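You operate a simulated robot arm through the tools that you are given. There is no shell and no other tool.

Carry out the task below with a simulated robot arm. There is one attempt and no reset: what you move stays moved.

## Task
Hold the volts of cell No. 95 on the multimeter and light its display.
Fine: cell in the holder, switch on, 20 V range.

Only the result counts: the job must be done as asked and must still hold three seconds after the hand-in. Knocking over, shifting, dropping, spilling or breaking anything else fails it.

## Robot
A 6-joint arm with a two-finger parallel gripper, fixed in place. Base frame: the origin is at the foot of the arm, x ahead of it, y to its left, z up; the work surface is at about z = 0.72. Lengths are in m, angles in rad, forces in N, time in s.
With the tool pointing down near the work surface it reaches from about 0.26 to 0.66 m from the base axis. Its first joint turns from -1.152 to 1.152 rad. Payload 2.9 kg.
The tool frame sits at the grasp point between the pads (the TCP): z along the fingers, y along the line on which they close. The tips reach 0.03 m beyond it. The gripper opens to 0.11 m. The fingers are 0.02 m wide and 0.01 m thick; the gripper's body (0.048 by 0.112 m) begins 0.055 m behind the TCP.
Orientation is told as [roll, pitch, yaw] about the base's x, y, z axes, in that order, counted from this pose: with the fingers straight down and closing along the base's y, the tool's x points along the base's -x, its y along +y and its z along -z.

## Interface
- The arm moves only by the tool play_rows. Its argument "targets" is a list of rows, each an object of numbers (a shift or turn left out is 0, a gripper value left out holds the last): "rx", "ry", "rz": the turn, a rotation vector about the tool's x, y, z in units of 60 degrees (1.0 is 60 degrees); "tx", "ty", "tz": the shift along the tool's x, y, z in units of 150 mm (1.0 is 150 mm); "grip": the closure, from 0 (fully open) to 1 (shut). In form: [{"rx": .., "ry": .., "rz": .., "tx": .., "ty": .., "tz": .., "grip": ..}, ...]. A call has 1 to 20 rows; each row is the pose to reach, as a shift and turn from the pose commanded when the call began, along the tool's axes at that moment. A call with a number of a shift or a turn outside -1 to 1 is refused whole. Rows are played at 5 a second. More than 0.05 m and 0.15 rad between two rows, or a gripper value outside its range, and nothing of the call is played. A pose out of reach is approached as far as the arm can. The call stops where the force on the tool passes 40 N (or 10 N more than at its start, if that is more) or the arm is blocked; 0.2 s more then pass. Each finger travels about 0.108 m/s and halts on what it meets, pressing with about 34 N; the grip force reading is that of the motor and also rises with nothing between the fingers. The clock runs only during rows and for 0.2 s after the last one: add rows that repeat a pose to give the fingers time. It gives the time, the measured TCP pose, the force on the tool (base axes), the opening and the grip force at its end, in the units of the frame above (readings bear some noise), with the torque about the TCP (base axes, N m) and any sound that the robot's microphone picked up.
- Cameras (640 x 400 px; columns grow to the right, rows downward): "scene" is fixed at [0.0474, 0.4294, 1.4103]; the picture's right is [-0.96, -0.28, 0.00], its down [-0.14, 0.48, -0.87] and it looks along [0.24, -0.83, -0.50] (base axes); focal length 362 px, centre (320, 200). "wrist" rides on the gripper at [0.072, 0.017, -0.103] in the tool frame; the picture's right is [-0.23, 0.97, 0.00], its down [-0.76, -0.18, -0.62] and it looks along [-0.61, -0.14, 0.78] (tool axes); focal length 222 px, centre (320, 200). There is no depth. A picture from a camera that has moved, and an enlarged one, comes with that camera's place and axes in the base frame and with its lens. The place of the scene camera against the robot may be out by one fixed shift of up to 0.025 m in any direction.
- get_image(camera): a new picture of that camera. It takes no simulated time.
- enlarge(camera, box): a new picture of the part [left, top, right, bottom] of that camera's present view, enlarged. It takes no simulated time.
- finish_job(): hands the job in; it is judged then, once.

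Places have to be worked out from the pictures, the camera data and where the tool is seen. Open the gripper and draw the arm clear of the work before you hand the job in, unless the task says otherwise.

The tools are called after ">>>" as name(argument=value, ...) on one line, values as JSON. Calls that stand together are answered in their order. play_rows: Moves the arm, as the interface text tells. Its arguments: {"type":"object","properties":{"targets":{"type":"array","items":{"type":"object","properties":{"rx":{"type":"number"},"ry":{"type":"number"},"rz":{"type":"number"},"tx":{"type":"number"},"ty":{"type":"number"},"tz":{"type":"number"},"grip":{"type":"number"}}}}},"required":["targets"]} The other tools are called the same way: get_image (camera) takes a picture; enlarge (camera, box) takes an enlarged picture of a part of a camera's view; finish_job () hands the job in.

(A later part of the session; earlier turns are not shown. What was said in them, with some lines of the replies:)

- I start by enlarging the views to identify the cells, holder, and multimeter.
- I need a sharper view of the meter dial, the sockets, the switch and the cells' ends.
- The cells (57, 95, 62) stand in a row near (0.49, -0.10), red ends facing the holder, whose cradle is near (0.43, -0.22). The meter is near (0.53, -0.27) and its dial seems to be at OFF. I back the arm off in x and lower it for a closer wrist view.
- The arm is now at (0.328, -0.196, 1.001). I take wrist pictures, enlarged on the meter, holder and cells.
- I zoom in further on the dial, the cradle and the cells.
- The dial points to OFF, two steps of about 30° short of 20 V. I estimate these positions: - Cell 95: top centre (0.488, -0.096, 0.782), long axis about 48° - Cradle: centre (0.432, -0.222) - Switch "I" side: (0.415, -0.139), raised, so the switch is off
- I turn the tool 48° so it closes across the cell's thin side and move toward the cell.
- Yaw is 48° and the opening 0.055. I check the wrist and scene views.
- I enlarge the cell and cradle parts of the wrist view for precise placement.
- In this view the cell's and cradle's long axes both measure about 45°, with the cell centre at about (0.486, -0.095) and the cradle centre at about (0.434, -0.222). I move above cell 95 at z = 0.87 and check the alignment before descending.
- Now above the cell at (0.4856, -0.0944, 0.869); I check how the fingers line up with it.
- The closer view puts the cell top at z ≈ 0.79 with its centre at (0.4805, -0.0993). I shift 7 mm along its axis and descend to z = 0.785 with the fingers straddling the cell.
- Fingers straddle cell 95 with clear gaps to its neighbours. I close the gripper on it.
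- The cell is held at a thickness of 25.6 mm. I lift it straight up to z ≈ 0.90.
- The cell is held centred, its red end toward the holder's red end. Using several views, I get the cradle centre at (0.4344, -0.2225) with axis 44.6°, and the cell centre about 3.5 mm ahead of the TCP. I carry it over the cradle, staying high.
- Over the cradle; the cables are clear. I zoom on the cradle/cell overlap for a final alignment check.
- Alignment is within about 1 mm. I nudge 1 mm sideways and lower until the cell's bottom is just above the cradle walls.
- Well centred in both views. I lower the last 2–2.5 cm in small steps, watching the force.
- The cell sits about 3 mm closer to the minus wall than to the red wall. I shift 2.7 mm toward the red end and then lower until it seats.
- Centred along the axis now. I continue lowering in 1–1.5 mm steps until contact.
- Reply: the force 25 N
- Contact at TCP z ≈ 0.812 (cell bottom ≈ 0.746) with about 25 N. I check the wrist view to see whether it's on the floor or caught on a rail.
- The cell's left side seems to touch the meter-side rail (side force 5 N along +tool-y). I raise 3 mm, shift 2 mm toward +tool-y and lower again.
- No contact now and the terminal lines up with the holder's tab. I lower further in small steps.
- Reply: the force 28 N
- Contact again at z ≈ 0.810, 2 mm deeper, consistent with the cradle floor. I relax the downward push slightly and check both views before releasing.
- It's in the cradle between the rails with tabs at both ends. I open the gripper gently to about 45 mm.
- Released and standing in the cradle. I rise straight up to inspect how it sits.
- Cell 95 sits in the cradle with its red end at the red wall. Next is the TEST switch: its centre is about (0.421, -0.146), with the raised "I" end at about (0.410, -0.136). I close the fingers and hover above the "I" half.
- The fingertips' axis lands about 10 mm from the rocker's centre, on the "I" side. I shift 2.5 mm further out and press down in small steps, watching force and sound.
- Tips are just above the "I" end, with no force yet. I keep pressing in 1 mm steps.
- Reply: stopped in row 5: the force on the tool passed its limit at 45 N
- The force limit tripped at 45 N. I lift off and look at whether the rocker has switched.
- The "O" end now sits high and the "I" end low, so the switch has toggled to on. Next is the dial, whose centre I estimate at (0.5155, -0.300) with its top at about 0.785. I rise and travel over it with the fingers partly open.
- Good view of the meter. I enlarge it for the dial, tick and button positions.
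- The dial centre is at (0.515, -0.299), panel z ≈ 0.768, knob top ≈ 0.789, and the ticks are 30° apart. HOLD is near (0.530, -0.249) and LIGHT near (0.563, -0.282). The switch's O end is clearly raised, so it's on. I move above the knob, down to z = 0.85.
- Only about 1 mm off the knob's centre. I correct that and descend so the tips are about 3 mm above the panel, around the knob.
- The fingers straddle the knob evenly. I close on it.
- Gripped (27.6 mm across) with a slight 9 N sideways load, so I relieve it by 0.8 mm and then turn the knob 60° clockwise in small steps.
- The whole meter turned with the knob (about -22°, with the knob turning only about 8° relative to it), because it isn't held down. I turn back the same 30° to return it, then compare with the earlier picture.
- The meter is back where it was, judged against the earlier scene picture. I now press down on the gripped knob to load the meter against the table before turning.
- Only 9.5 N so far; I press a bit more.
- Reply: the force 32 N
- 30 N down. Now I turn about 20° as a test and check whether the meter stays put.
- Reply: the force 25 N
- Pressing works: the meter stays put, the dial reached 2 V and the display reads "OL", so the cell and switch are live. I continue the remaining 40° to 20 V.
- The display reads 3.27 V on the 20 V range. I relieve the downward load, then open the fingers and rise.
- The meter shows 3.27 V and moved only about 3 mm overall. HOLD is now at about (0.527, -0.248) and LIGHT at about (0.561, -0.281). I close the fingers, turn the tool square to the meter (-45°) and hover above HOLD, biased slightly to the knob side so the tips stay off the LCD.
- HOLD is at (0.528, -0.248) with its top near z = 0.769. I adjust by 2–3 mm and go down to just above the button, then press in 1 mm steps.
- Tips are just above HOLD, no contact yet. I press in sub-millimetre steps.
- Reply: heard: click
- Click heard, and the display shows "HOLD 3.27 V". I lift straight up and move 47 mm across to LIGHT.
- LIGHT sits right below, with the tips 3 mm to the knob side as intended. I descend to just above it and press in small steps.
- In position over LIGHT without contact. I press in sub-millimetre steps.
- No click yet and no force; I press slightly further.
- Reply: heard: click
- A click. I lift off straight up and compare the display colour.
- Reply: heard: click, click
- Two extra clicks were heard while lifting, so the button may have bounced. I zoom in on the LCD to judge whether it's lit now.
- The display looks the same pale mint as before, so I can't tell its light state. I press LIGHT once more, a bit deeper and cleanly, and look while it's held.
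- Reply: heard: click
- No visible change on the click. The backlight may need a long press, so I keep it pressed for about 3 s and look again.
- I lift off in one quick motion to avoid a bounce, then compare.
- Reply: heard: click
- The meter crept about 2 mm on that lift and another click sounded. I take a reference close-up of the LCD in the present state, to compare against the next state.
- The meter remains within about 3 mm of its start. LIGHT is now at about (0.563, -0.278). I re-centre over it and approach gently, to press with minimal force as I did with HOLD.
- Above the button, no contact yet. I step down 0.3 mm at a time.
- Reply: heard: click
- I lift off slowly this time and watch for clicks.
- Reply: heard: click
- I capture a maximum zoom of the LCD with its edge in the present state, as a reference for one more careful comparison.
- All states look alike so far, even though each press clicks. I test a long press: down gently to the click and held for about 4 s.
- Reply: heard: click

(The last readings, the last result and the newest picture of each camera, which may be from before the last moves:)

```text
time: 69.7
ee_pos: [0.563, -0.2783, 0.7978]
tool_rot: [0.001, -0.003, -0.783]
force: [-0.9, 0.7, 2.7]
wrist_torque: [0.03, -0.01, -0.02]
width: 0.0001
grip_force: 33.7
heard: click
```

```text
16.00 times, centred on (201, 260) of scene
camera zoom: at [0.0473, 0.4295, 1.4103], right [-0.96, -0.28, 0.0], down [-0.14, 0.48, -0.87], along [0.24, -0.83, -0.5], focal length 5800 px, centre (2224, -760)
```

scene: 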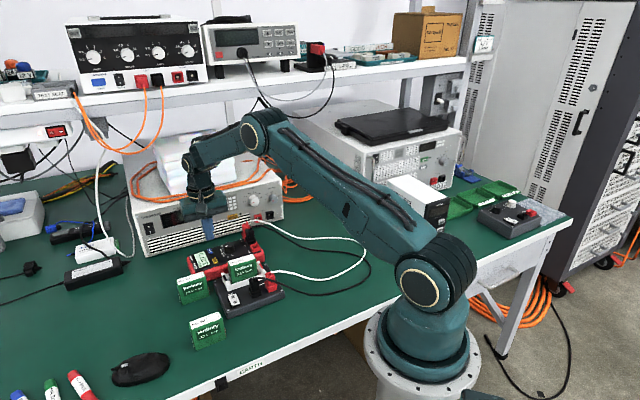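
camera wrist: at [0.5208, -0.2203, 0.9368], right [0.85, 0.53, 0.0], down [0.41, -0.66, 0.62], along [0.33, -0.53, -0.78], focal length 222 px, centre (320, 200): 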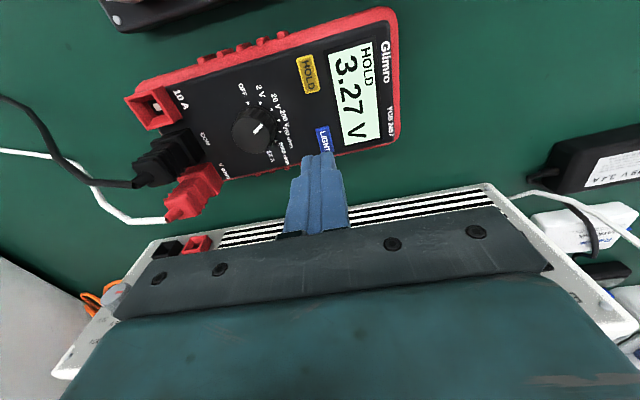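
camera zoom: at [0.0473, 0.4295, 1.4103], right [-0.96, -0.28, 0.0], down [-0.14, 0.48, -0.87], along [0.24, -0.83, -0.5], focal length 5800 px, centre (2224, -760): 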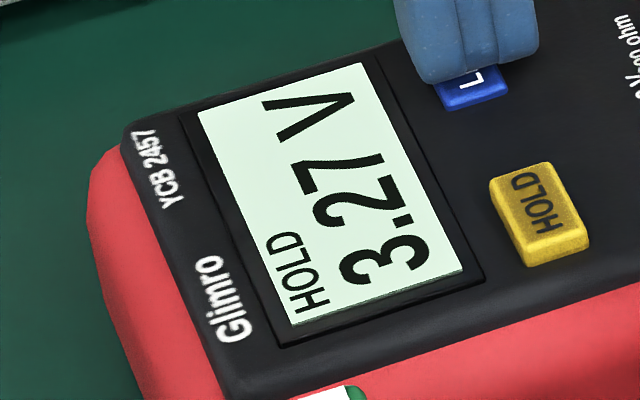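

>>> play_rows(targets=[{"tz": 0.0}, {"tz": 0.0}, {"tz": 0.0}, {"tz": 0.0}, {"tz": 0.0}, {"tz": 0.0}, {"tz": 0.0}, {"tz": 0.0}, {"tz": 0.0}, {"tz": 0.0}, {"tz": 0.0}, {"tz": 0.0}, {"tz": 0.0}, {"tz": 0.0}, {"tz": 0.0}, {"tz": 0.0}, {"tz": 0.0}, {"tz": 0.0}, {"tz": 0.0}, {"tz": 0.0}])

>>> enlarge(camera="scene", box=[190, 252, 212, 268])

>>> enlarge(camera="wrist", box=[325, 70, 385, 140])

```text
time: 73.9
ee_pos: [0.5629, -0.2783, 0.798]
tool_rot: [-0.001, -0.002, -0.785]
force: [1.3, -0.2, 2.9]
wrist_torque: [0.0, -0.01, -0.02]
width: 0.0
grip_force: 33.9
```

```text
16.00 times, centred on (201, 260) of scene
camera zoom: at [0.0474, 0.4294, 1.4103], right [-0.96, -0.28, 0.0], down [-0.14, 0.48, -0.87], along [0.24, -0.83, -0.5], focal length 5800 px, centre (2224, -760)
```

zoom: 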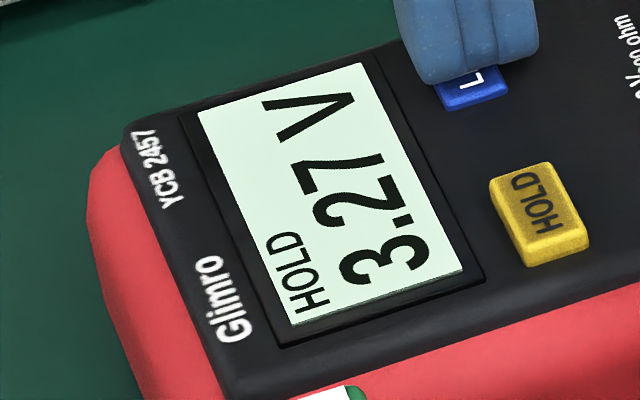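

```text
5.71 times, centred on (355, 105) of wrist
camera zoom: at [0.5229, -0.2158, 0.9004], right [0.85, 0.53, 0.0], down [0.41, -0.66, 0.62], along [0.33, -0.53, -0.78], focal length 1269 px, centre (120, 743)
```

zoom: 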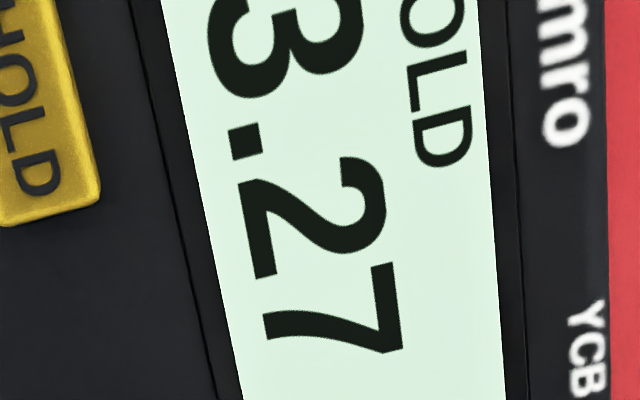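

Still no change. I lift in tiny separate steps to see exactly when the release click occurs and whether anything changes.

>>> play_rows(targets=[{"tz": -0.003}, {"tz": -0.006}, {"tz": -0.006}])

>>> enlarge(camera="scene", box=[190, 252, 212, 268])

```text
time: 74.7
ee_pos: [0.5622, -0.2782, 0.7987]
tool_rot: [0.001, -0.001, -0.783]
force: [2.2, 0.7, 1.5]
wrist_torque: [0.04, -0.02, -0.01]
width: 0.0
grip_force: 34.4
```

```text
16.00 times, centred on (201, 260) of scene
camera zoom: at [0.0474, 0.4294, 1.4103], right [-0.96, -0.28, 0.0], down [-0.14, 0.48, -0.87], along [0.24, -0.83, -0.5], focal length 5800 px, centre (2224, -760)
```

zoom: 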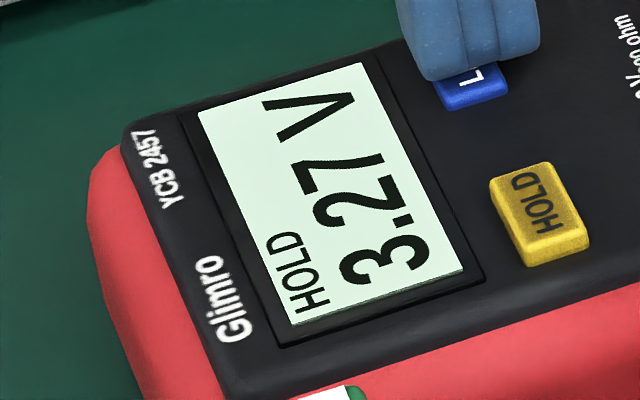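

>>> play_rows(targets=[{"tz": -0.003}, {"tz": -0.006}, {"tz": -0.006}])

>>> enlarge(camera="scene", box=[190, 252, 212, 268])

```text
time: 75.5
ee_pos: [0.5628, -0.2778, 0.7995]
tool_rot: [-0.002, -0.002, -0.784]
force: [-0.4, -1.0, 0.5]
wrist_torque: [0.02, 0.03, 0.02]
width: 0.0
grip_force: 34.2
```

```text
16.00 times, centred on (201, 260) of scene
camera zoom: at [0.0474, 0.4294, 1.4103], right [-0.96, -0.28, 0.0], down [-0.14, 0.48, -0.87], along [0.24, -0.83, -0.5], focal length 5800 px, centre (2224, -760)
```

zoom: 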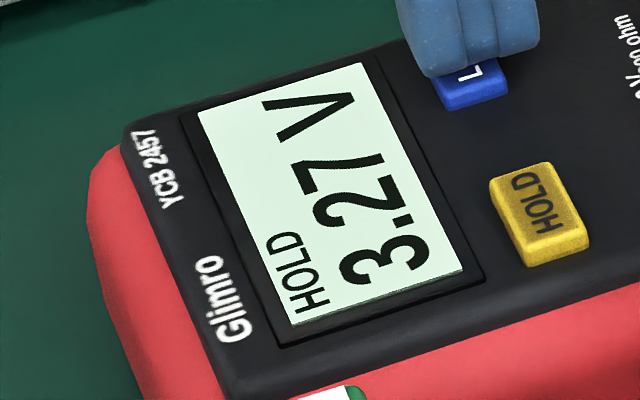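

>>> play_rows(targets=[{"tz": -0.003}, {"tz": -0.006}, {"tz": -0.01}, {"tz": -0.015}, {"tz": -0.015}])

>>> enlarge(camera="scene", box=[190, 252, 212, 268])

```text
time: 76.7
ee_pos: [0.5611, -0.2769, 0.8022]
tool_rot: [0.002, -0.002, -0.784]
force: [0.0, -0.2, -0.4]
wrist_torque: [0.02, 0.01, -0.03]
width: 0.0
grip_force: 34.4
```

```text
16.00 times, centred on (201, 260) of scene
camera zoom: at [0.0474, 0.4294, 1.4103], right [-0.96, -0.28, 0.0], down [-0.14, 0.48, -0.87], along [0.24, -0.83, -0.5], focal length 5800 px, centre (2224, -760)
```

zoom: 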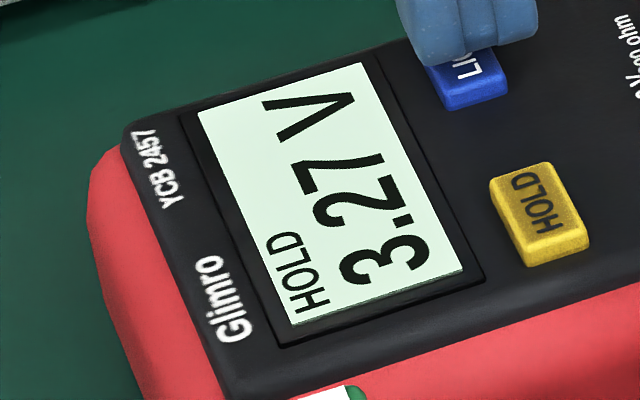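

No click on this gentle release and the meter did not move. The two states (after 7 and after 8 clicks) can now be compared at the same pose.

>>> enlarge(camera="wrist", box=[325, 70, 385, 140])

>>> enlarge(camera="wrist", box=[340, 100, 370, 118])

>>> enlarge(camera="scene", box=[120, 160, 320, 300])

```text
5.71 times, centred on (355, 105) of wrist
camera zoom: at [0.5219, -0.2151, 0.9052], right [0.85, 0.53, 0.0], down [0.41, -0.66, 0.62], along [0.33, -0.53, -0.78], focal length 1269 px, centre (120, 743)
```

zoom: 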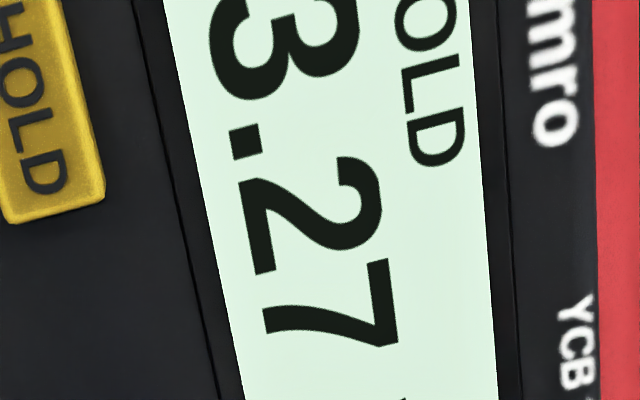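

```text
16.00 times, centred on (355, 109) of wrist
camera zoom: at [0.5219, -0.2151, 0.9052], right [0.85, 0.53, 0.0], down [0.41, -0.66, 0.62], along [0.33, -0.53, -0.78], focal length 3554 px, centre (-240, 1656)
```

zoom: 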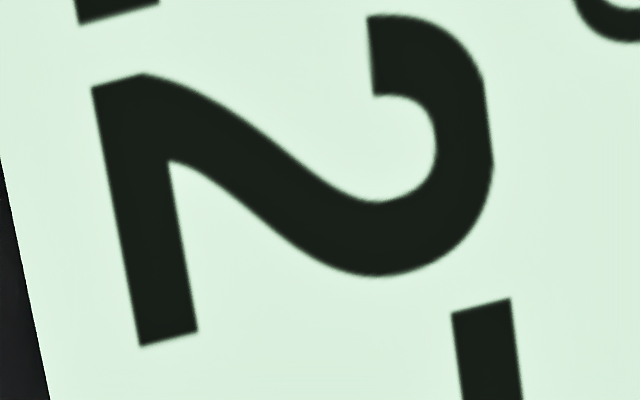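

```text
2.86 times, centred on (220, 230) of scene
camera zoom: at [0.0474, 0.4294, 1.4103], right [-0.96, -0.28, 0.0], down [-0.14, 0.48, -0.87], along [0.24, -0.83, -0.5], focal length 1036 px, centre (606, 114)
```

zoom: 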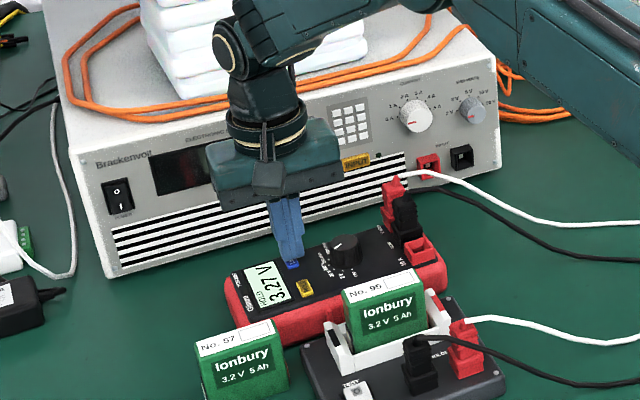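

No visible difference between the 7- and 8-click states. Perhaps the display isn't redrawn while HOLD is frozen. I press LIGHT once more gently (click 9) and release in tiny steps.

>>> play_rows(targets=[{"tz": 0.01}, {"tz": 0.017}, {"tz": 0.021}, {"tz": 0.024}, {"tz": 0.027}, {"tz": 0.027}])

```text
time: 78.1
ee_pos: [0.5631, -0.2783, 0.7988]
tool_rot: [-0.001, -0.001, -0.784]
force: [0.9, -0.9, 2.5]
wrist_torque: [-0.02, -0.01, 0.01]
width: 0.0
grip_force: 34.3
heard: click
```

>>> play_rows(targets=[{"tz": -0.003}, {"tz": -0.006}, {"tz": -0.009}, {"tz": -0.012}, {"tz": -0.015}, {"tz": -0.018}, {"tz": -0.024}, {"tz": -0.03}, {"tz": -0.03}])

>>> enlarge(camera="scene", box=[190, 252, 212, 268])

```text
time: 80.1
ee_pos: [0.5625, -0.2789, 0.8023]
tool_rot: [0.001, -0.002, -0.783]
force: [-0.7, 0.2, 1.1]
wrist_torque: [-0.02, -0.02, 0.0]
width: 0.0
grip_force: 33.6
```

```text
16.00 times, centred on (201, 260) of scene
camera zoom: at [0.0474, 0.4294, 1.4103], right [-0.96, -0.28, 0.0], down [-0.14, 0.48, -0.87], along [0.24, -0.83, -0.5], focal length 5800 px, centre (2224, -760)
```

zoom: 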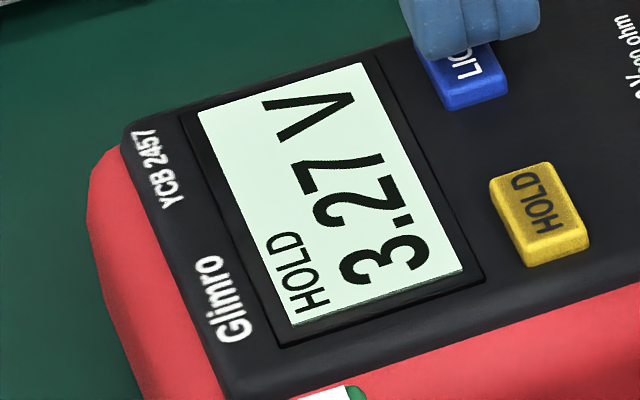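

Click 9, no bounce, meter unmoved. I go back over HOLD to toggle it off and on, forcing the display to redraw.

>>> play_rows(targets=[{"tz": -0.1}, {"tz": -0.22}, {"tz": -0.22, "tx": 0.1}, {"tz": -0.22, "tx": 0.2}, {"tz": -0.22, "tx": 0.3}, {"tz": -0.22, "tx": 0.316}, {"tz": -0.22, "tx": 0.316}])

>>> enlarge(camera="wrist", box=[260, 70, 400, 190])

>>> enlarge(camera="scene", box=[200, 220, 260, 280])

```text
time: 81.7
ee_pos: [0.5289, -0.2434, 0.8357]
tool_rot: [-0.001, -0.002, -0.783]
force: [-0.4, 0.1, -0.3]
wrist_torque: [0.01, 0.02, -0.01]
width: 0.0
grip_force: 33.9
```

```text
3.33 times, centred on (330, 130) of wrist
camera zoom: at [0.4887, -0.1814, 0.9385], right [0.85, 0.53, 0.0], down [0.41, -0.66, 0.62], along [0.33, -0.53, -0.78], focal length 740 px, centre (287, 433)
```

zoom: 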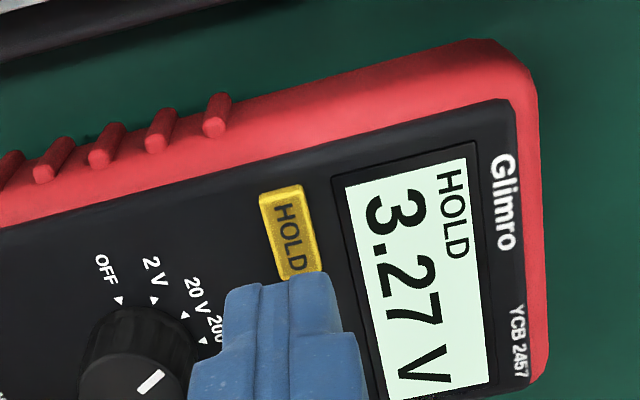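

```text
6.67 times, centred on (230, 250) of scene
camera zoom: at [0.0474, 0.4294, 1.4103], right [-0.96, -0.28, 0.0], down [-0.14, 0.48, -0.87], along [0.24, -0.83, -0.5], focal length 2417 px, centre (920, -133)
```

zoom: 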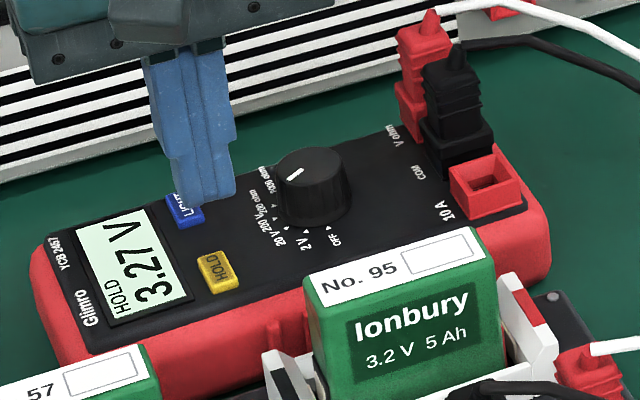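

HOLD is right below. I shift 2 mm to the knob side, descend, and press gently.

>>> play_rows(targets=[{"ty": -0.014, "tz": 0.06}, {"ty": -0.014, "tz": 0.13}, {"ty": -0.014, "tz": 0.19}, {"ty": -0.014, "tz": 0.215}, {"ty": -0.014, "tz": 0.222}, {"ty": -0.014, "tz": 0.222}])

>>> enlarge(camera="wrist", box=[260, 70, 400, 190])

```text
time: 83.1
ee_pos: [0.5262, -0.2451, 0.8005]
tool_rot: [0.001, -0.003, -0.783]
force: [0.1, 0.5, 0.8]
wrist_torque: [-0.02, 0.02, -0.01]
width: 0.0
grip_force: 34.5
```

```text
3.33 times, centred on (330, 130) of wrist
camera zoom: at [0.4875, -0.1826, 0.904], right [0.85, 0.53, 0.0], down [0.41, -0.66, 0.62], along [0.33, -0.53, -0.78], focal length 740 px, centre (287, 433)
```

zoom: 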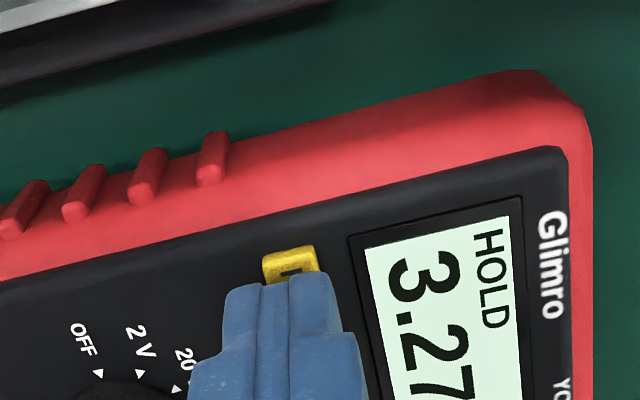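

>>> play_rows(targets=[{"tz": 0.004}, {"tz": 0.008}, {"tz": 0.008}])

>>> enlarge(camera="scene", box=[190, 252, 212, 268])

```text
time: 83.9
ee_pos: [0.5289, -0.2452, 0.8004]
tool_rot: [0.0, -0.002, -0.784]
force: [0.2, -0.1, 0.0]
wrist_torque: [0.05, 0.0, 0.0]
width: 0.0001
grip_force: 34.0
```

```text
16.00 times, centred on (201, 260) of scene
camera zoom: at [0.0474, 0.4294, 1.4103], right [-0.96, -0.28, 0.0], down [-0.14, 0.48, -0.87], along [0.24, -0.83, -0.5], focal length 5800 px, centre (2224, -760)
```

zoom: 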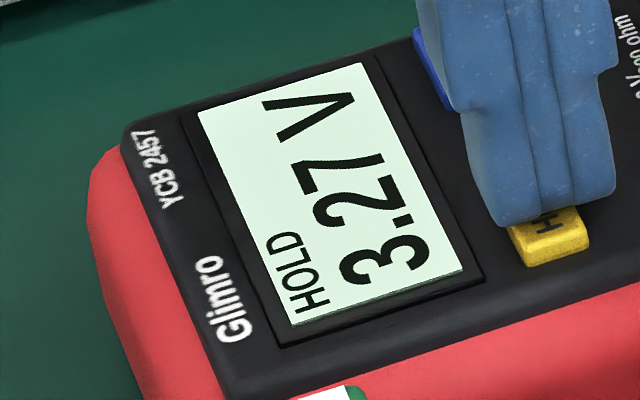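

>>> play_rows(targets=[{"tz": 0.004}, {"tz": 0.008}, {"tz": 0.008}])

>>> enlarge(camera="scene", box=[190, 252, 212, 268])

```text
time: 84.7
ee_pos: [0.5287, -0.2448, 0.7995]
tool_rot: [0.0, -0.003, -0.784]
force: [0.3, 0.0, 0.6]
wrist_torque: [-0.04, -0.01, -0.01]
width: 0.0
grip_force: 34.4
```

```text
16.00 times, centred on (201, 260) of scene
camera zoom: at [0.0474, 0.4294, 1.4103], right [-0.96, -0.28, 0.0], down [-0.14, 0.48, -0.87], along [0.24, -0.83, -0.5], focal length 5800 px, centre (2224, -760)
```

zoom: 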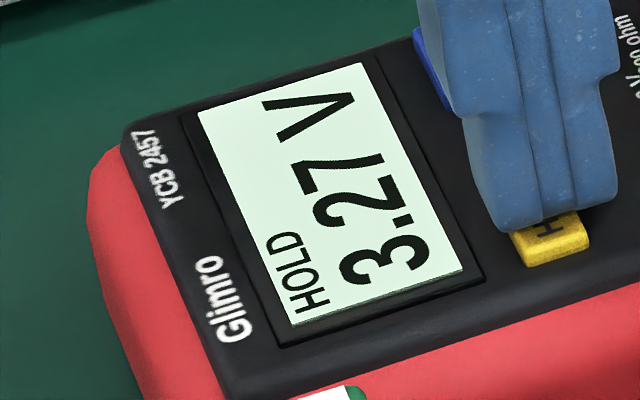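

>>> play_rows(targets=[{"tz": 0.004}, {"tz": 0.008}, {"tz": 0.008}])

>>> enlarge(camera="scene", box=[190, 252, 212, 268])

```text
time: 85.5
ee_pos: [0.5285, -0.2447, 0.7974]
tool_rot: [0.0, -0.002, -0.784]
force: [1.0, 0.5, 2.2]
wrist_torque: [0.04, -0.05, -0.01]
width: 0.0
grip_force: 33.3
heard: click
```

```text
16.00 times, centred on (201, 260) of scene
camera zoom: at [0.0474, 0.4295, 1.4103], right [-0.96, -0.28, 0.0], down [-0.14, 0.48, -0.87], along [0.24, -0.83, -0.5], focal length 5800 px, centre (2224, -760)
```

zoom: 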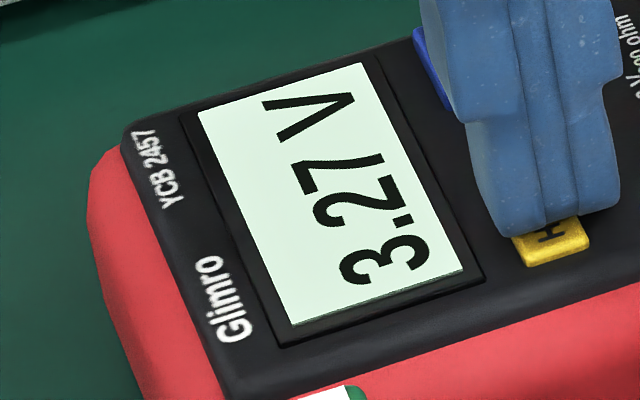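

HOLD is now off and the background colour is unchanged on redraw. I release gently and test LIGHT while HOLD is off.

>>> play_rows(targets=[{"tz": -0.003}, {"tz": -0.006}, {"tz": -0.009}, {"tz": -0.012}, {"tz": -0.015}, {"tz": -0.018}, {"tz": -0.024}, {"tz": -0.03}, {"tz": -0.1}, {"tz": -0.24}, {"tz": -0.24, "tx": -0.1}, {"tz": -0.24, "tx": -0.2}, {"tz": -0.24, "tx": -0.3}, {"tz": -0.24, "tx": -0.316}, {"tz": -0.24, "tx": -0.316}])

>>> enlarge(camera="wrist", box=[260, 70, 400, 190])

>>> enlarge(camera="scene", box=[190, 252, 212, 268])

```text
time: 88.7
ee_pos: [0.5616, -0.2777, 0.8356]
tool_rot: [-0.001, -0.001, -0.784]
force: [0.7, 1.3, 0.0]
wrist_torque: [-0.02, -0.02, -0.02]
width: 0.0
grip_force: 34.2
```

```text
3.33 times, centred on (330, 130) of wrist
camera zoom: at [0.5204, -0.2159, 0.9382], right [0.85, 0.53, 0.0], down [0.41, -0.66, 0.62], along [0.33, -0.53, -0.78], focal length 740 px, centre (287, 433)
```

zoom: 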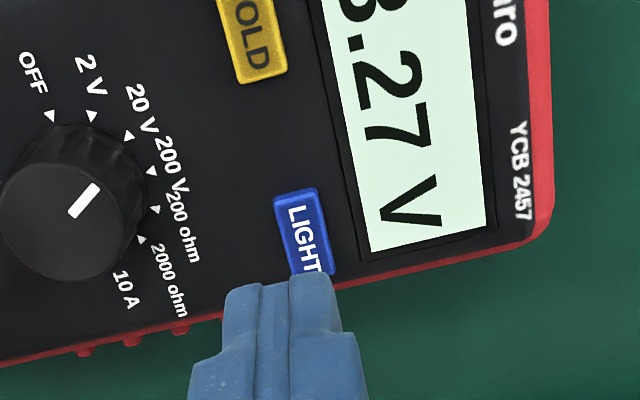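

```text
16.00 times, centred on (201, 260) of scene
camera zoom: at [0.0474, 0.4294, 1.4103], right [-0.96, -0.28, 0.0], down [-0.14, 0.48, -0.87], along [0.24, -0.83, -0.5], focal length 5800 px, centre (2224, -760)
```

zoom: 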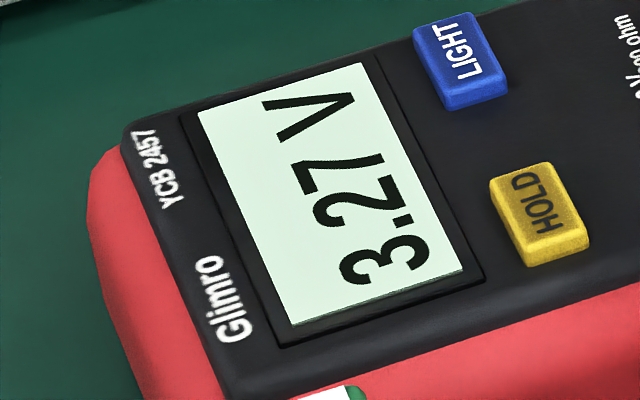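

>>> play_rows(targets=[{"ty": 0.008, "tz": 0.06}, {"ty": 0.008, "tz": 0.13}, {"ty": 0.008, "tz": 0.19}, {"ty": 0.008, "tz": 0.215}, {"ty": 0.008, "tz": 0.226}, {"ty": 0.008, "tz": 0.226}])

>>> enlarge(camera="scene", box=[190, 252, 212, 268])

```text
time: 90.1
ee_pos: [0.5622, -0.277, 0.8005]
tool_rot: [0.001, -0.001, -0.783]
force: [0.6, -0.1, 0.3]
wrist_torque: [-0.01, 0.01, 0.0]
width: 0.0001
grip_force: 33.8
```

```text
16.00 times, centred on (201, 260) of scene
camera zoom: at [0.0474, 0.4294, 1.4103], right [-0.96, -0.28, 0.0], down [-0.14, 0.48, -0.87], along [0.24, -0.83, -0.5], focal length 5800 px, centre (2224, -760)
```

zoom: 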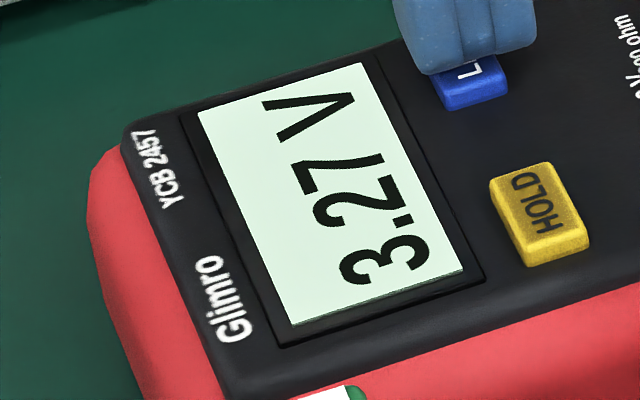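

>>> play_rows(targets=[{"tz": 0.004}, {"tz": 0.008}, {"tz": 0.012}, {"tz": 0.012}])

>>> enlarge(camera="scene", box=[190, 252, 212, 268])

```text
time: 91.1
ee_pos: [0.5635, -0.2773, 0.7986]
tool_rot: [-0.001, -0.001, -0.784]
force: [-0.8, 0.4, 2.6]
wrist_torque: [0.07, 0.02, 0.02]
width: 0.0
grip_force: 34.1
heard: click
```

```text
16.00 times, centred on (201, 260) of scene
camera zoom: at [0.0474, 0.4295, 1.4103], right [-0.96, -0.28, 0.0], down [-0.14, 0.48, -0.87], along [0.24, -0.83, -0.5], focal length 5800 px, centre (2224, -760)
```

zoom: 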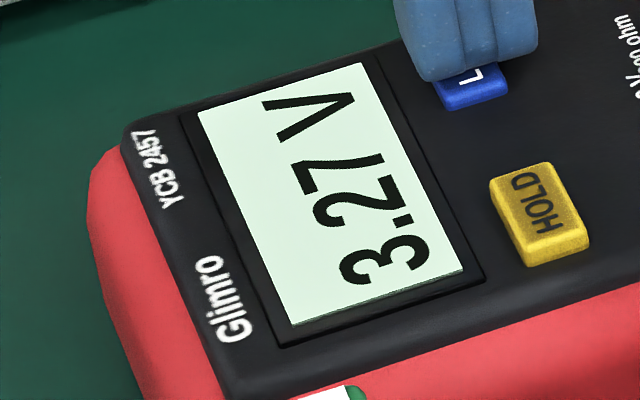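

I take full (unenlarged) pictures in this 10-click state for comparison with the next state.

>>> get_image(camera="wrist")

>>> get_image(camera="scene")

>>> enlarge(camera="wrist", box=[340, 100, 370, 118])

```text
taken
camera wrist: at [0.5227, -0.2154, 0.9013], right [0.85, 0.53, 0.0], down [0.41, -0.66, 0.62], along [0.33, -0.53, -0.78], focal length 222 px, centre (320, 200)
```

wrist: 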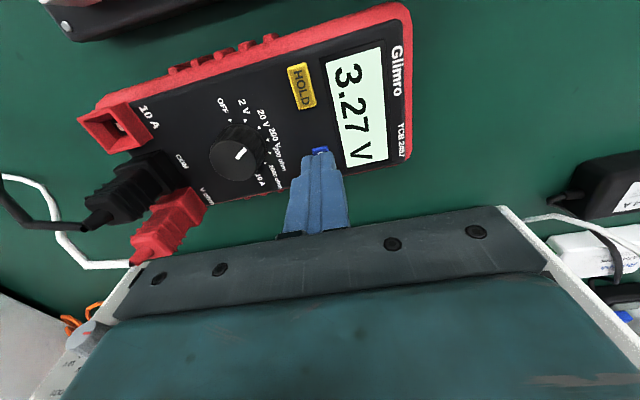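

```text
taken
```

scene: 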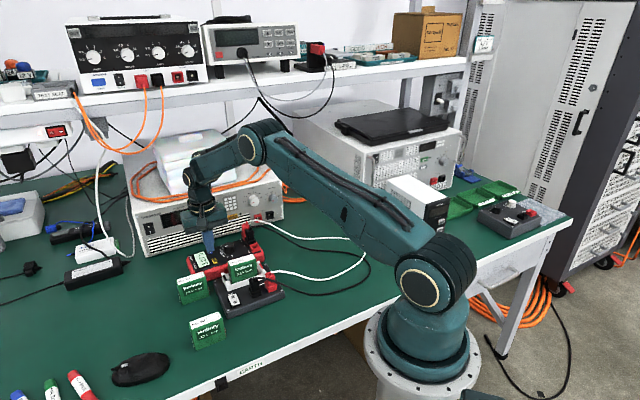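

```text
16.00 times, centred on (355, 109) of wrist
camera zoom: at [0.5227, -0.2154, 0.9013], right [0.85, 0.53, 0.0], down [0.41, -0.66, 0.62], along [0.33, -0.53, -0.78], focal length 3554 px, centre (-240, 1656)
```

zoom: 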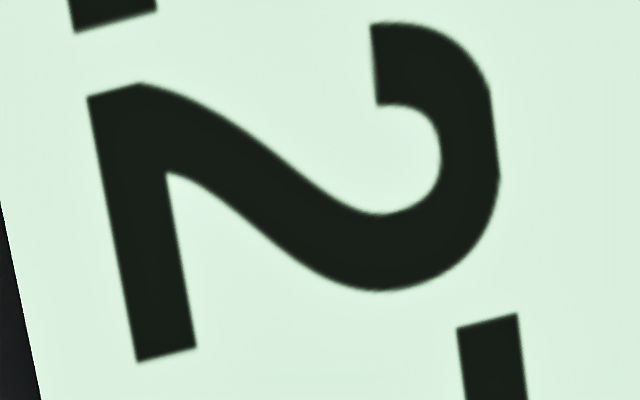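

The LCD itself looks saturated. Earlier the LCD's mirror image was visible in the load's dark window, and that dimmer reflection may show the backlight better. I release gently and move the arm aside to see it.

>>> play_rows(targets=[{"tz": -0.003}, {"tz": -0.006}, {"tz": -0.009}, {"tz": -0.012}, {"tz": -0.015}, {"tz": -0.018}, {"tz": -0.024}, {"tz": -0.03}, {"tz": -0.1}, {"tz": -0.25}, {"tz": -0.4}, {"tz": -0.6}, {"tz": -0.6, "tx": 0.2, "ty": -0.1}, {"tz": -0.6, "tx": 0.4, "ty": -0.2}, {"tz": -0.6, "tx": 0.61, "ty": -0.33}, {"tz": -0.6, "tx": 0.61, "ty": -0.33}])

>>> enlarge(camera="scene", box=[130, 190, 230, 280])

>>> enlarge(camera="scene", box=[160, 200, 210, 235])

```text
time: 94.5
ee_pos: [0.4597, -0.2493, 0.8886]
tool_rot: [-0.002, -0.003, -0.784]
force: [-0.6, 0.1, -0.9]
wrist_torque: [0.02, 0.02, 0.03]
width: 0.0001
grip_force: 33.6
```

```text
4.44 times, centred on (180, 235) of scene
camera zoom: at [0.0474, 0.4294, 1.4103], right [-0.96, -0.28, 0.0], down [-0.14, 0.48, -0.87], along [0.24, -0.83, -0.5], focal length 1611 px, centre (942, 44)
```

zoom: 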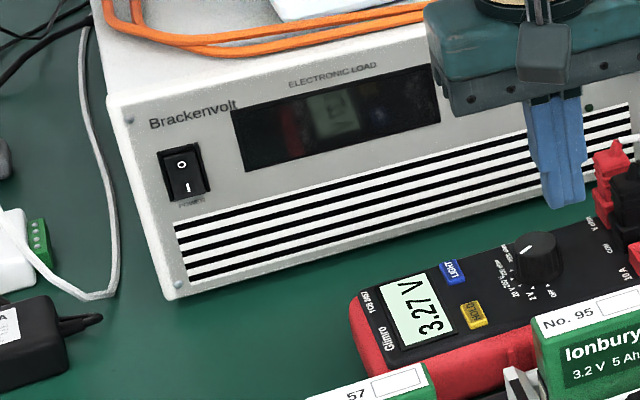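

```text
11.43 times, centred on (185, 218) of scene
camera zoom: at [0.0474, 0.4294, 1.4103], right [-0.96, -0.28, 0.0], down [-0.14, 0.48, -0.87], along [0.24, -0.83, -0.5], focal length 4143 px, centre (1863, 0)
```

zoom: 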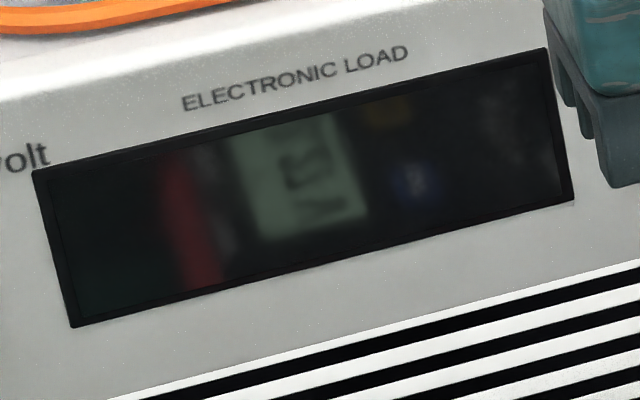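

The reflection is clearly visible (10-click state). I go back, press LIGHT once more gently, and view the reflection from this same pose.

>>> play_rows(targets=[{"tx": -0.2, "ty": 0.13}, {"tx": -0.4, "ty": 0.23}, {"tx": -0.61, "ty": 0.33}, {"tx": -0.61, "ty": 0.33, "tz": 0.2}, {"tx": -0.61, "ty": 0.33, "tz": 0.4}, {"tx": -0.61, "ty": 0.33, "tz": 0.52}, {"tx": -0.61, "ty": 0.33, "tz": 0.57}, {"tx": -0.61, "ty": 0.33, "tz": 0.582}, {"tx": -0.61, "ty": 0.33, "tz": 0.59}, {"tx": -0.61, "ty": 0.33, "tz": 0.596}, {"tx": -0.61, "ty": 0.33, "tz": 0.6}, {"tx": -0.61, "ty": 0.33, "tz": 0.6}])

>>> enlarge(camera="scene", box=[190, 252, 212, 268])

```text
time: 97.1
ee_pos: [0.5623, -0.2784, 0.799]
tool_rot: [0.0, -0.001, -0.785]
force: [-0.4, -1.8, 2.6]
wrist_torque: [0.01, 0.02, 0.03]
width: 0.0001
grip_force: 33.7
heard: click
```

```text
16.00 times, centred on (201, 260) of scene
camera zoom: at [0.0474, 0.4294, 1.4103], right [-0.96, -0.28, 0.0], down [-0.14, 0.48, -0.87], along [0.24, -0.83, -0.5], focal length 5800 px, centre (2224, -760)
```

zoom: 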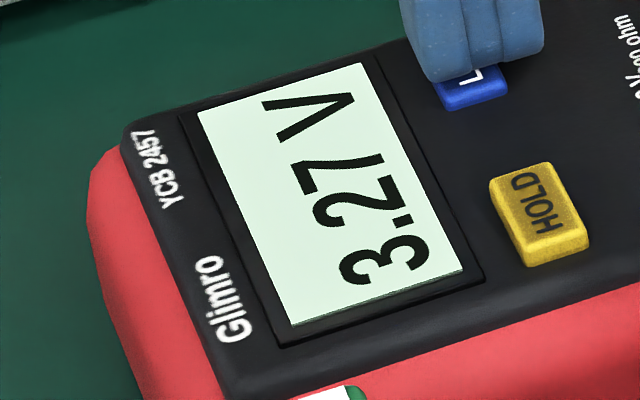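

Click 11. I release gently, move to the same side pose and look at the reflection again.

>>> play_rows(targets=[{"tz": -0.003}, {"tz": -0.006}, {"tz": -0.009}, {"tz": -0.012}, {"tz": -0.015}, {"tz": -0.018}, {"tz": -0.024}, {"tz": -0.03}, {"tz": -0.1}, {"tz": -0.25}, {"tz": -0.4}, {"tz": -0.6}, {"tz": -0.6, "tx": 0.2, "ty": -0.1}, {"tz": -0.6, "tx": 0.4, "ty": -0.2}, {"tz": -0.6, "tx": 0.61, "ty": -0.33}, {"tz": -0.6, "tx": 0.61, "ty": -0.33}])

>>> enlarge(camera="scene", box=[130, 190, 230, 280])

>>> enlarge(camera="scene", box=[160, 200, 210, 235])

```text
time: 100.5
ee_pos: [0.4601, -0.2468, 0.8892]
tool_rot: [0.0, -0.001, -0.782]
force: [-0.3, 0.3, -0.6]
wrist_torque: [0.04, 0.04, 0.0]
width: 0.0
grip_force: 33.9
```

```text
4.44 times, centred on (180, 235) of scene
camera zoom: at [0.0474, 0.4294, 1.4103], right [-0.96, -0.28, 0.0], down [-0.14, 0.48, -0.87], along [0.24, -0.83, -0.5], focal length 1611 px, centre (942, 44)
```

zoom: 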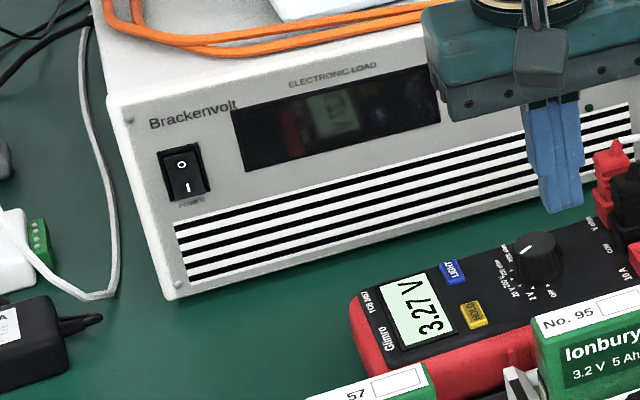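

```text
11.43 times, centred on (185, 218) of scene
camera zoom: at [0.0474, 0.4294, 1.4103], right [-0.96, -0.28, 0.0], down [-0.14, 0.48, -0.87], along [0.24, -0.83, -0.5], focal length 4143 px, centre (1863, 0)
```

zoom: 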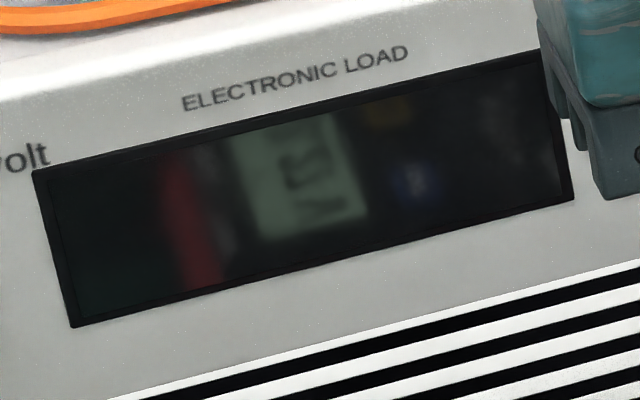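

The reflection looks the same too. I take the same scene crop I used right after power-up, for a direct comparison by eye.

>>> enlarge(camera="scene", box=[180, 200, 280, 290])

>>> enlarge(camera="scene", box=[190, 252, 212, 268])

```text
4.44 times, centred on (230, 245) of scene
camera zoom: at [0.0474, 0.4294, 1.4103], right [-0.96, -0.28, 0.0], down [-0.14, 0.48, -0.87], along [0.24, -0.83, -0.5], focal length 1611 px, centre (720, 0)
```

zoom: 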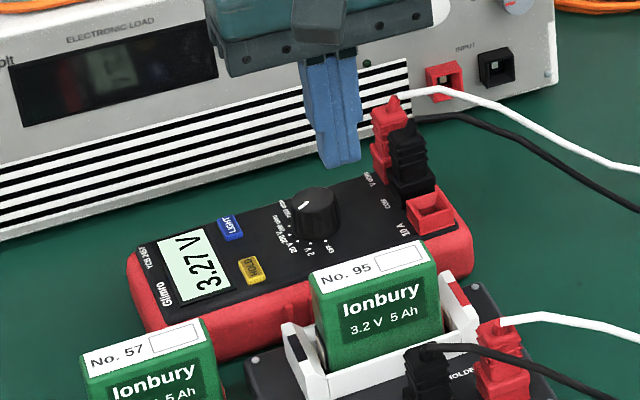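

```text
16.00 times, centred on (201, 260) of scene
camera zoom: at [0.0474, 0.4294, 1.4103], right [-0.96, -0.28, 0.0], down [-0.14, 0.48, -0.87], along [0.24, -0.83, -0.5], focal length 5800 px, centre (2224, -760)
```

zoom: 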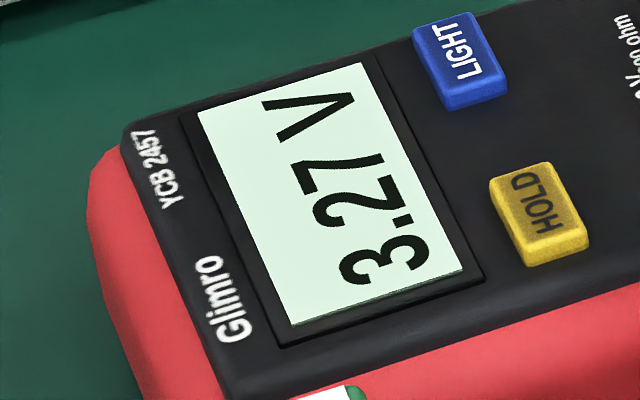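

I settle on the odd click count (11), which means the light is on if each click is one toggle. HOLD is currently off, so I return to HOLD and press it once, gently.

>>> play_rows(targets=[{"tx": -0.15, "ty": 0.15}, {"tx": -0.294, "ty": 0.322}, {"tx": -0.294, "ty": 0.322, "tz": 0.2}, {"tx": -0.294, "ty": 0.322, "tz": 0.4}, {"tx": -0.294, "ty": 0.322, "tz": 0.52}, {"tx": -0.294, "ty": 0.322, "tz": 0.57}, {"tx": -0.294, "ty": 0.322, "tz": 0.584}, {"tx": -0.294, "ty": 0.322, "tz": 0.584}])

>>> enlarge(camera="wrist", box=[260, 70, 400, 190])

>>> enlarge(camera="scene", box=[190, 252, 212, 268])

```text
time: 102.3
ee_pos: [0.5269, -0.2444, 0.8011]
tool_rot: [0.0, -0.003, -0.784]
force: [-0.8, -1.1, -0.3]
wrist_torque: [0.0, 0.02, -0.06]
width: 0.0003
grip_force: 33.6
```

```text
3.33 times, centred on (330, 130) of wrist
camera zoom: at [0.4873, -0.1827, 0.9044], right [0.85, 0.53, 0.0], down [0.41, -0.66, 0.62], along [0.33, -0.53, -0.78], focal length 740 px, centre (287, 433)
```

zoom: 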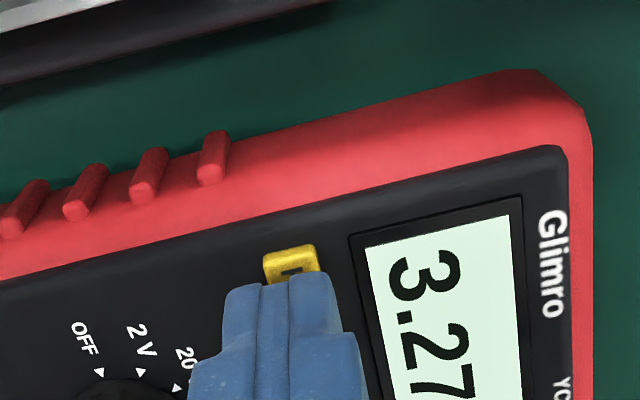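

```text
16.00 times, centred on (201, 260) of scene
camera zoom: at [0.0474, 0.4294, 1.4103], right [-0.96, -0.28, 0.0], down [-0.14, 0.48, -0.87], along [0.24, -0.83, -0.5], focal length 5800 px, centre (2224, -760)
```

zoom: 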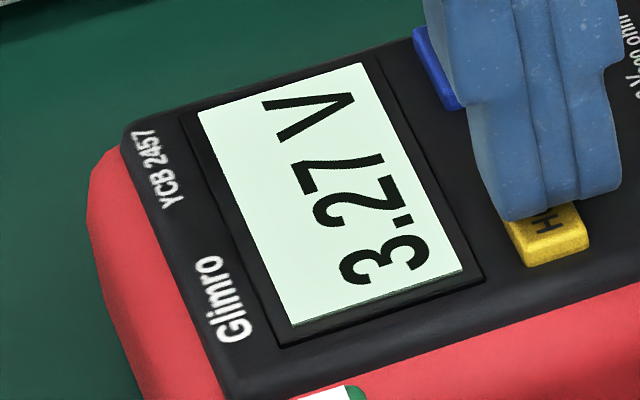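

>>> enlarge(camera="wrist", box=[270, 90, 370, 190])

>>> enlarge(camera="scene", box=[200, 220, 260, 280])

```text
4.00 times, centred on (320, 140) of wrist
camera zoom: at [0.4873, -0.1827, 0.9044], right [0.85, 0.53, 0.0], down [0.41, -0.66, 0.62], along [0.33, -0.53, -0.78], focal length 888 px, centre (320, 440)
```

zoom: 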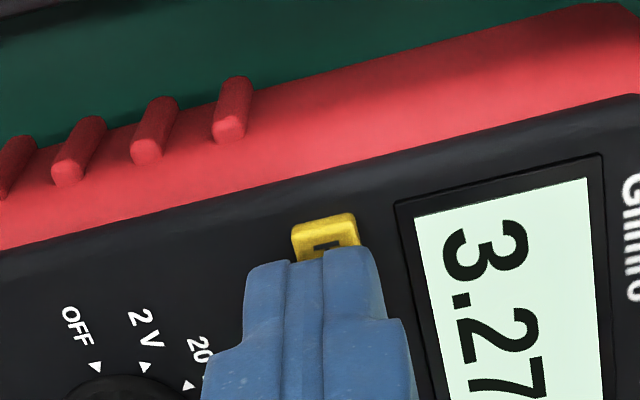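

```text
6.67 times, centred on (230, 250) of scene
camera zoom: at [0.0474, 0.4294, 1.4103], right [-0.96, -0.28, 0.0], down [-0.14, 0.48, -0.87], along [0.24, -0.83, -0.5], focal length 2417 px, centre (920, -133)
```

zoom: 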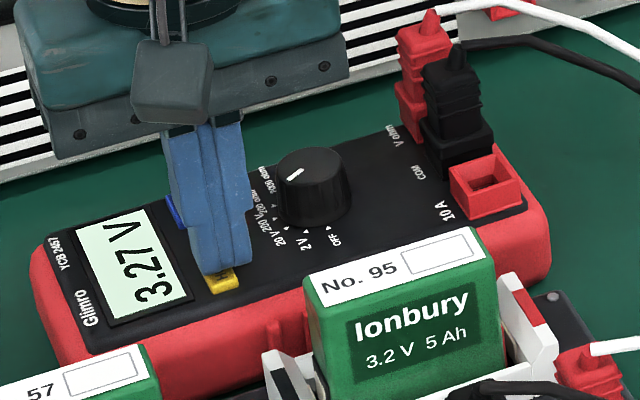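

Identical to the pre-LIGHT look, so the picture does not reveal the light state. I proceed to press HOLD gently.

>>> play_rows(targets=[{"tz": 0.004}, {"tz": 0.008}, {"tz": 0.012}, {"tz": 0.016}, {"tz": 0.016}])

>>> enlarge(camera="scene", box=[190, 252, 212, 268])

```text
time: 103.5
ee_pos: [0.5275, -0.2455, 0.7991]
tool_rot: [0.0, -0.002, -0.783]
force: [0.6, -0.5, 1.6]
wrist_torque: [0.0, -0.05, 0.01]
width: 0.0003
grip_force: 34.1
heard: click
```

```text
16.00 times, centred on (201, 260) of scene
camera zoom: at [0.0474, 0.4294, 1.4103], right [-0.96, -0.28, 0.0], down [-0.14, 0.48, -0.87], along [0.24, -0.83, -0.5], focal length 5800 px, centre (2224, -760)
```

zoom: 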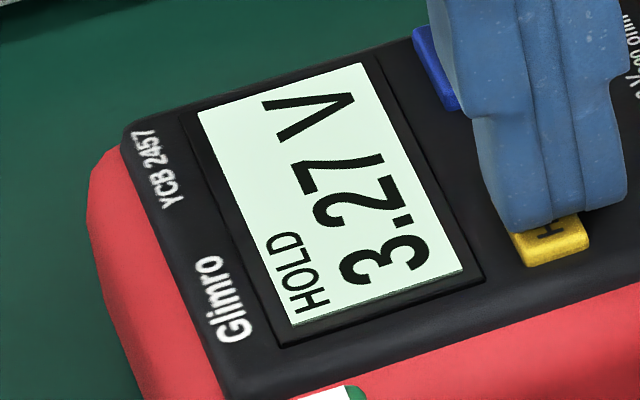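

Click, and the display shows "HOLD 3.27 V". I release gently, rise well clear and open the gripper.

>>> play_rows(targets=[{"tz": -0.003}, {"tz": -0.006}, {"tz": -0.009}, {"tz": -0.012}, {"tz": -0.016}, {"tz": -0.022}, {"tz": -0.03}, {"tz": -0.1}, {"tz": -0.35}, {"tz": -0.65, "grip": 0.9}, {"tz": -0.95, "grip": 0.7}, {"tz": -1.0, "tx": 0.25, "grip": 0.5}, {"tz": -1.0, "tx": 0.55, "grip": 0.3}, {"tz": -1.0, "tx": 0.8, "grip": 0.3}])

>>> get_image(camera="scene")

>>> enlarge(camera="scene", box=[160, 215, 310, 350])

>>> enlarge(camera="scene", box=[190, 252, 212, 268])

```text
time: 106.5
ee_pos: [0.4415, -0.1605, 0.9473]
tool_rot: [0.0, -0.001, -0.784]
force: [0.8, 0.0, 1.0]
wrist_torque: [0.02, 0.03, -0.01]
width: 0.0773
grip_force: 0.0
```

```text
taken
```

scene: 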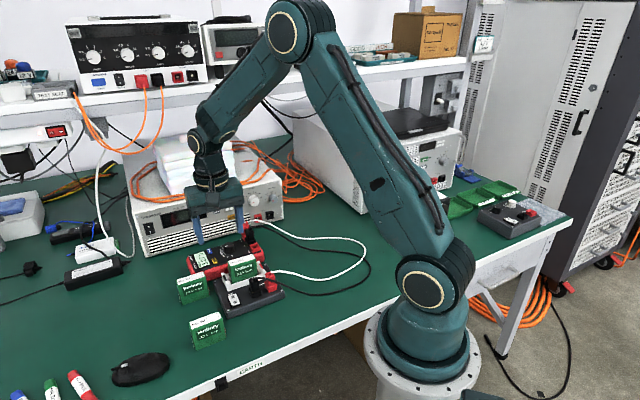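

```text
2.96 times, centred on (235, 282) of scene
camera zoom: at [0.0474, 0.4294, 1.4103], right [-0.96, -0.28, 0.0], down [-0.14, 0.48, -0.87], along [0.24, -0.83, -0.5], focal length 1074 px, centre (572, -44)
```

zoom: 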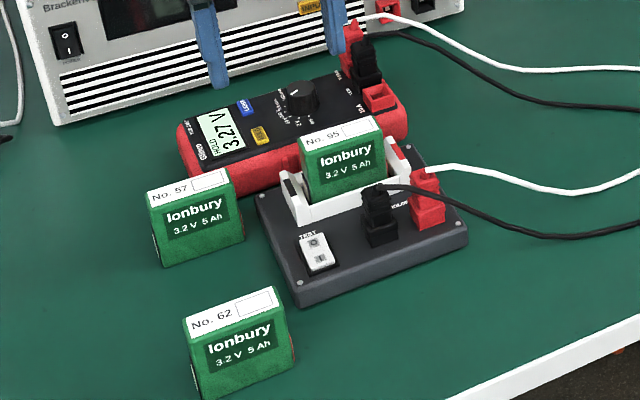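

```text
16.00 times, centred on (201, 260) of scene
camera zoom: at [0.0474, 0.4294, 1.4103], right [-0.96, -0.28, 0.0], down [-0.14, 0.48, -0.87], along [0.24, -0.83, -0.5], focal length 5800 px, centre (2224, -760)
```

zoom: 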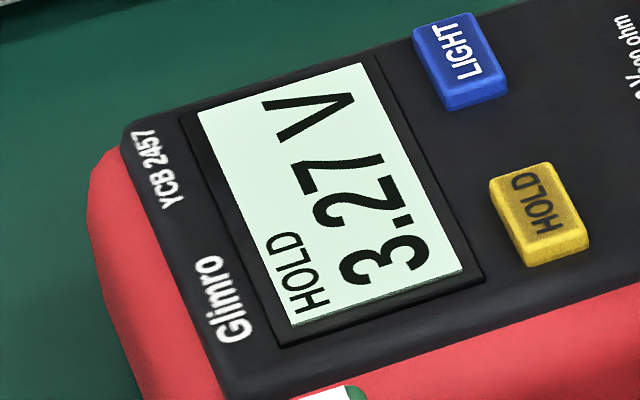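

Everything stands: cell 95 is in the holder, the switch is on, the dial is at 20 V and the display holds 3.27 V. I raise the arm further, fully clear and open, before handing in.

>>> play_rows(targets=[{"tz": -0.2, "tx": 0.1, "grip": 0.2}, {"tz": -0.45, "tx": 0.3, "grip": 0.1}, {"tz": -0.7, "tx": 0.5, "grip": 0.0}, {"tz": -0.7, "tx": 0.5, "grip": 0.0}])

>>> enlarge(camera="scene", box=[160, 215, 310, 350])

```text
time: 107.5
ee_pos: [0.3867, -0.1081, 1.0545]
tool_rot: [-0.001, -0.001, -0.783]
force: [0.1, -0.1, 0.0]
wrist_torque: [-0.03, -0.03, -0.01]
width: 0.1101
grip_force: 0.0
```

```text
2.96 times, centred on (235, 282) of scene
camera zoom: at [0.0474, 0.4294, 1.4103], right [-0.96, -0.28, 0.0], down [-0.14, 0.48, -0.87], along [0.24, -0.83, -0.5], focal length 1074 px, centre (572, -44)
```

zoom: 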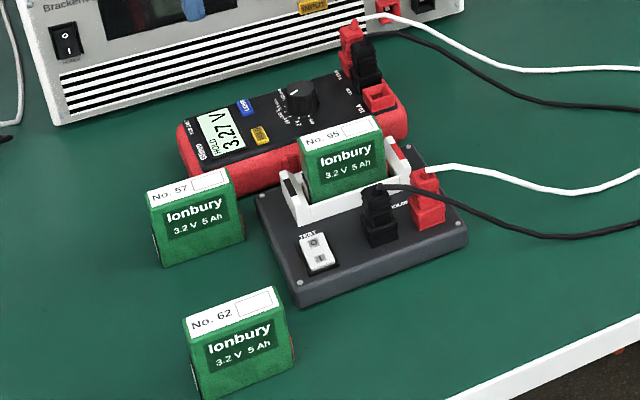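

The arm is clear and open, and the display still reads "HOLD 3.27 V". The light state rests on the click count (11, odd), since the pictures don't show it. I hand the job in.

>>> finish_job()

```text
The job is handed in.
```

I handed the job in with the held voltage confirmed, but I could not confirm that the display light is on.

- **Voltage:** cell No. 95 is in the holder, the switch is on and the dial is at 20 V. The display shows "HOLD 3.27 V".
- **Light:** the display looked the same before and after every press of LIGHT, including its reflection in the electronic load's window. I counted 11 clicks. If each click switches the light and it started off, it is now on. That count is my only evidence.
- **Extra presses:** some of those clicks came from the button bouncing as I lifted off. I also turned HOLD off and on again while testing the light.
- **Meter moved:** on my first try at the dial, the whole meter turned about 22° with the knob. I turned it back, then pressed down to keep it still while setting 20 V. It ended roughly 5 mm and 2° from where it started.

The other two cells and the holder look undisturbed, and the arm is raised clear with the gripper open.
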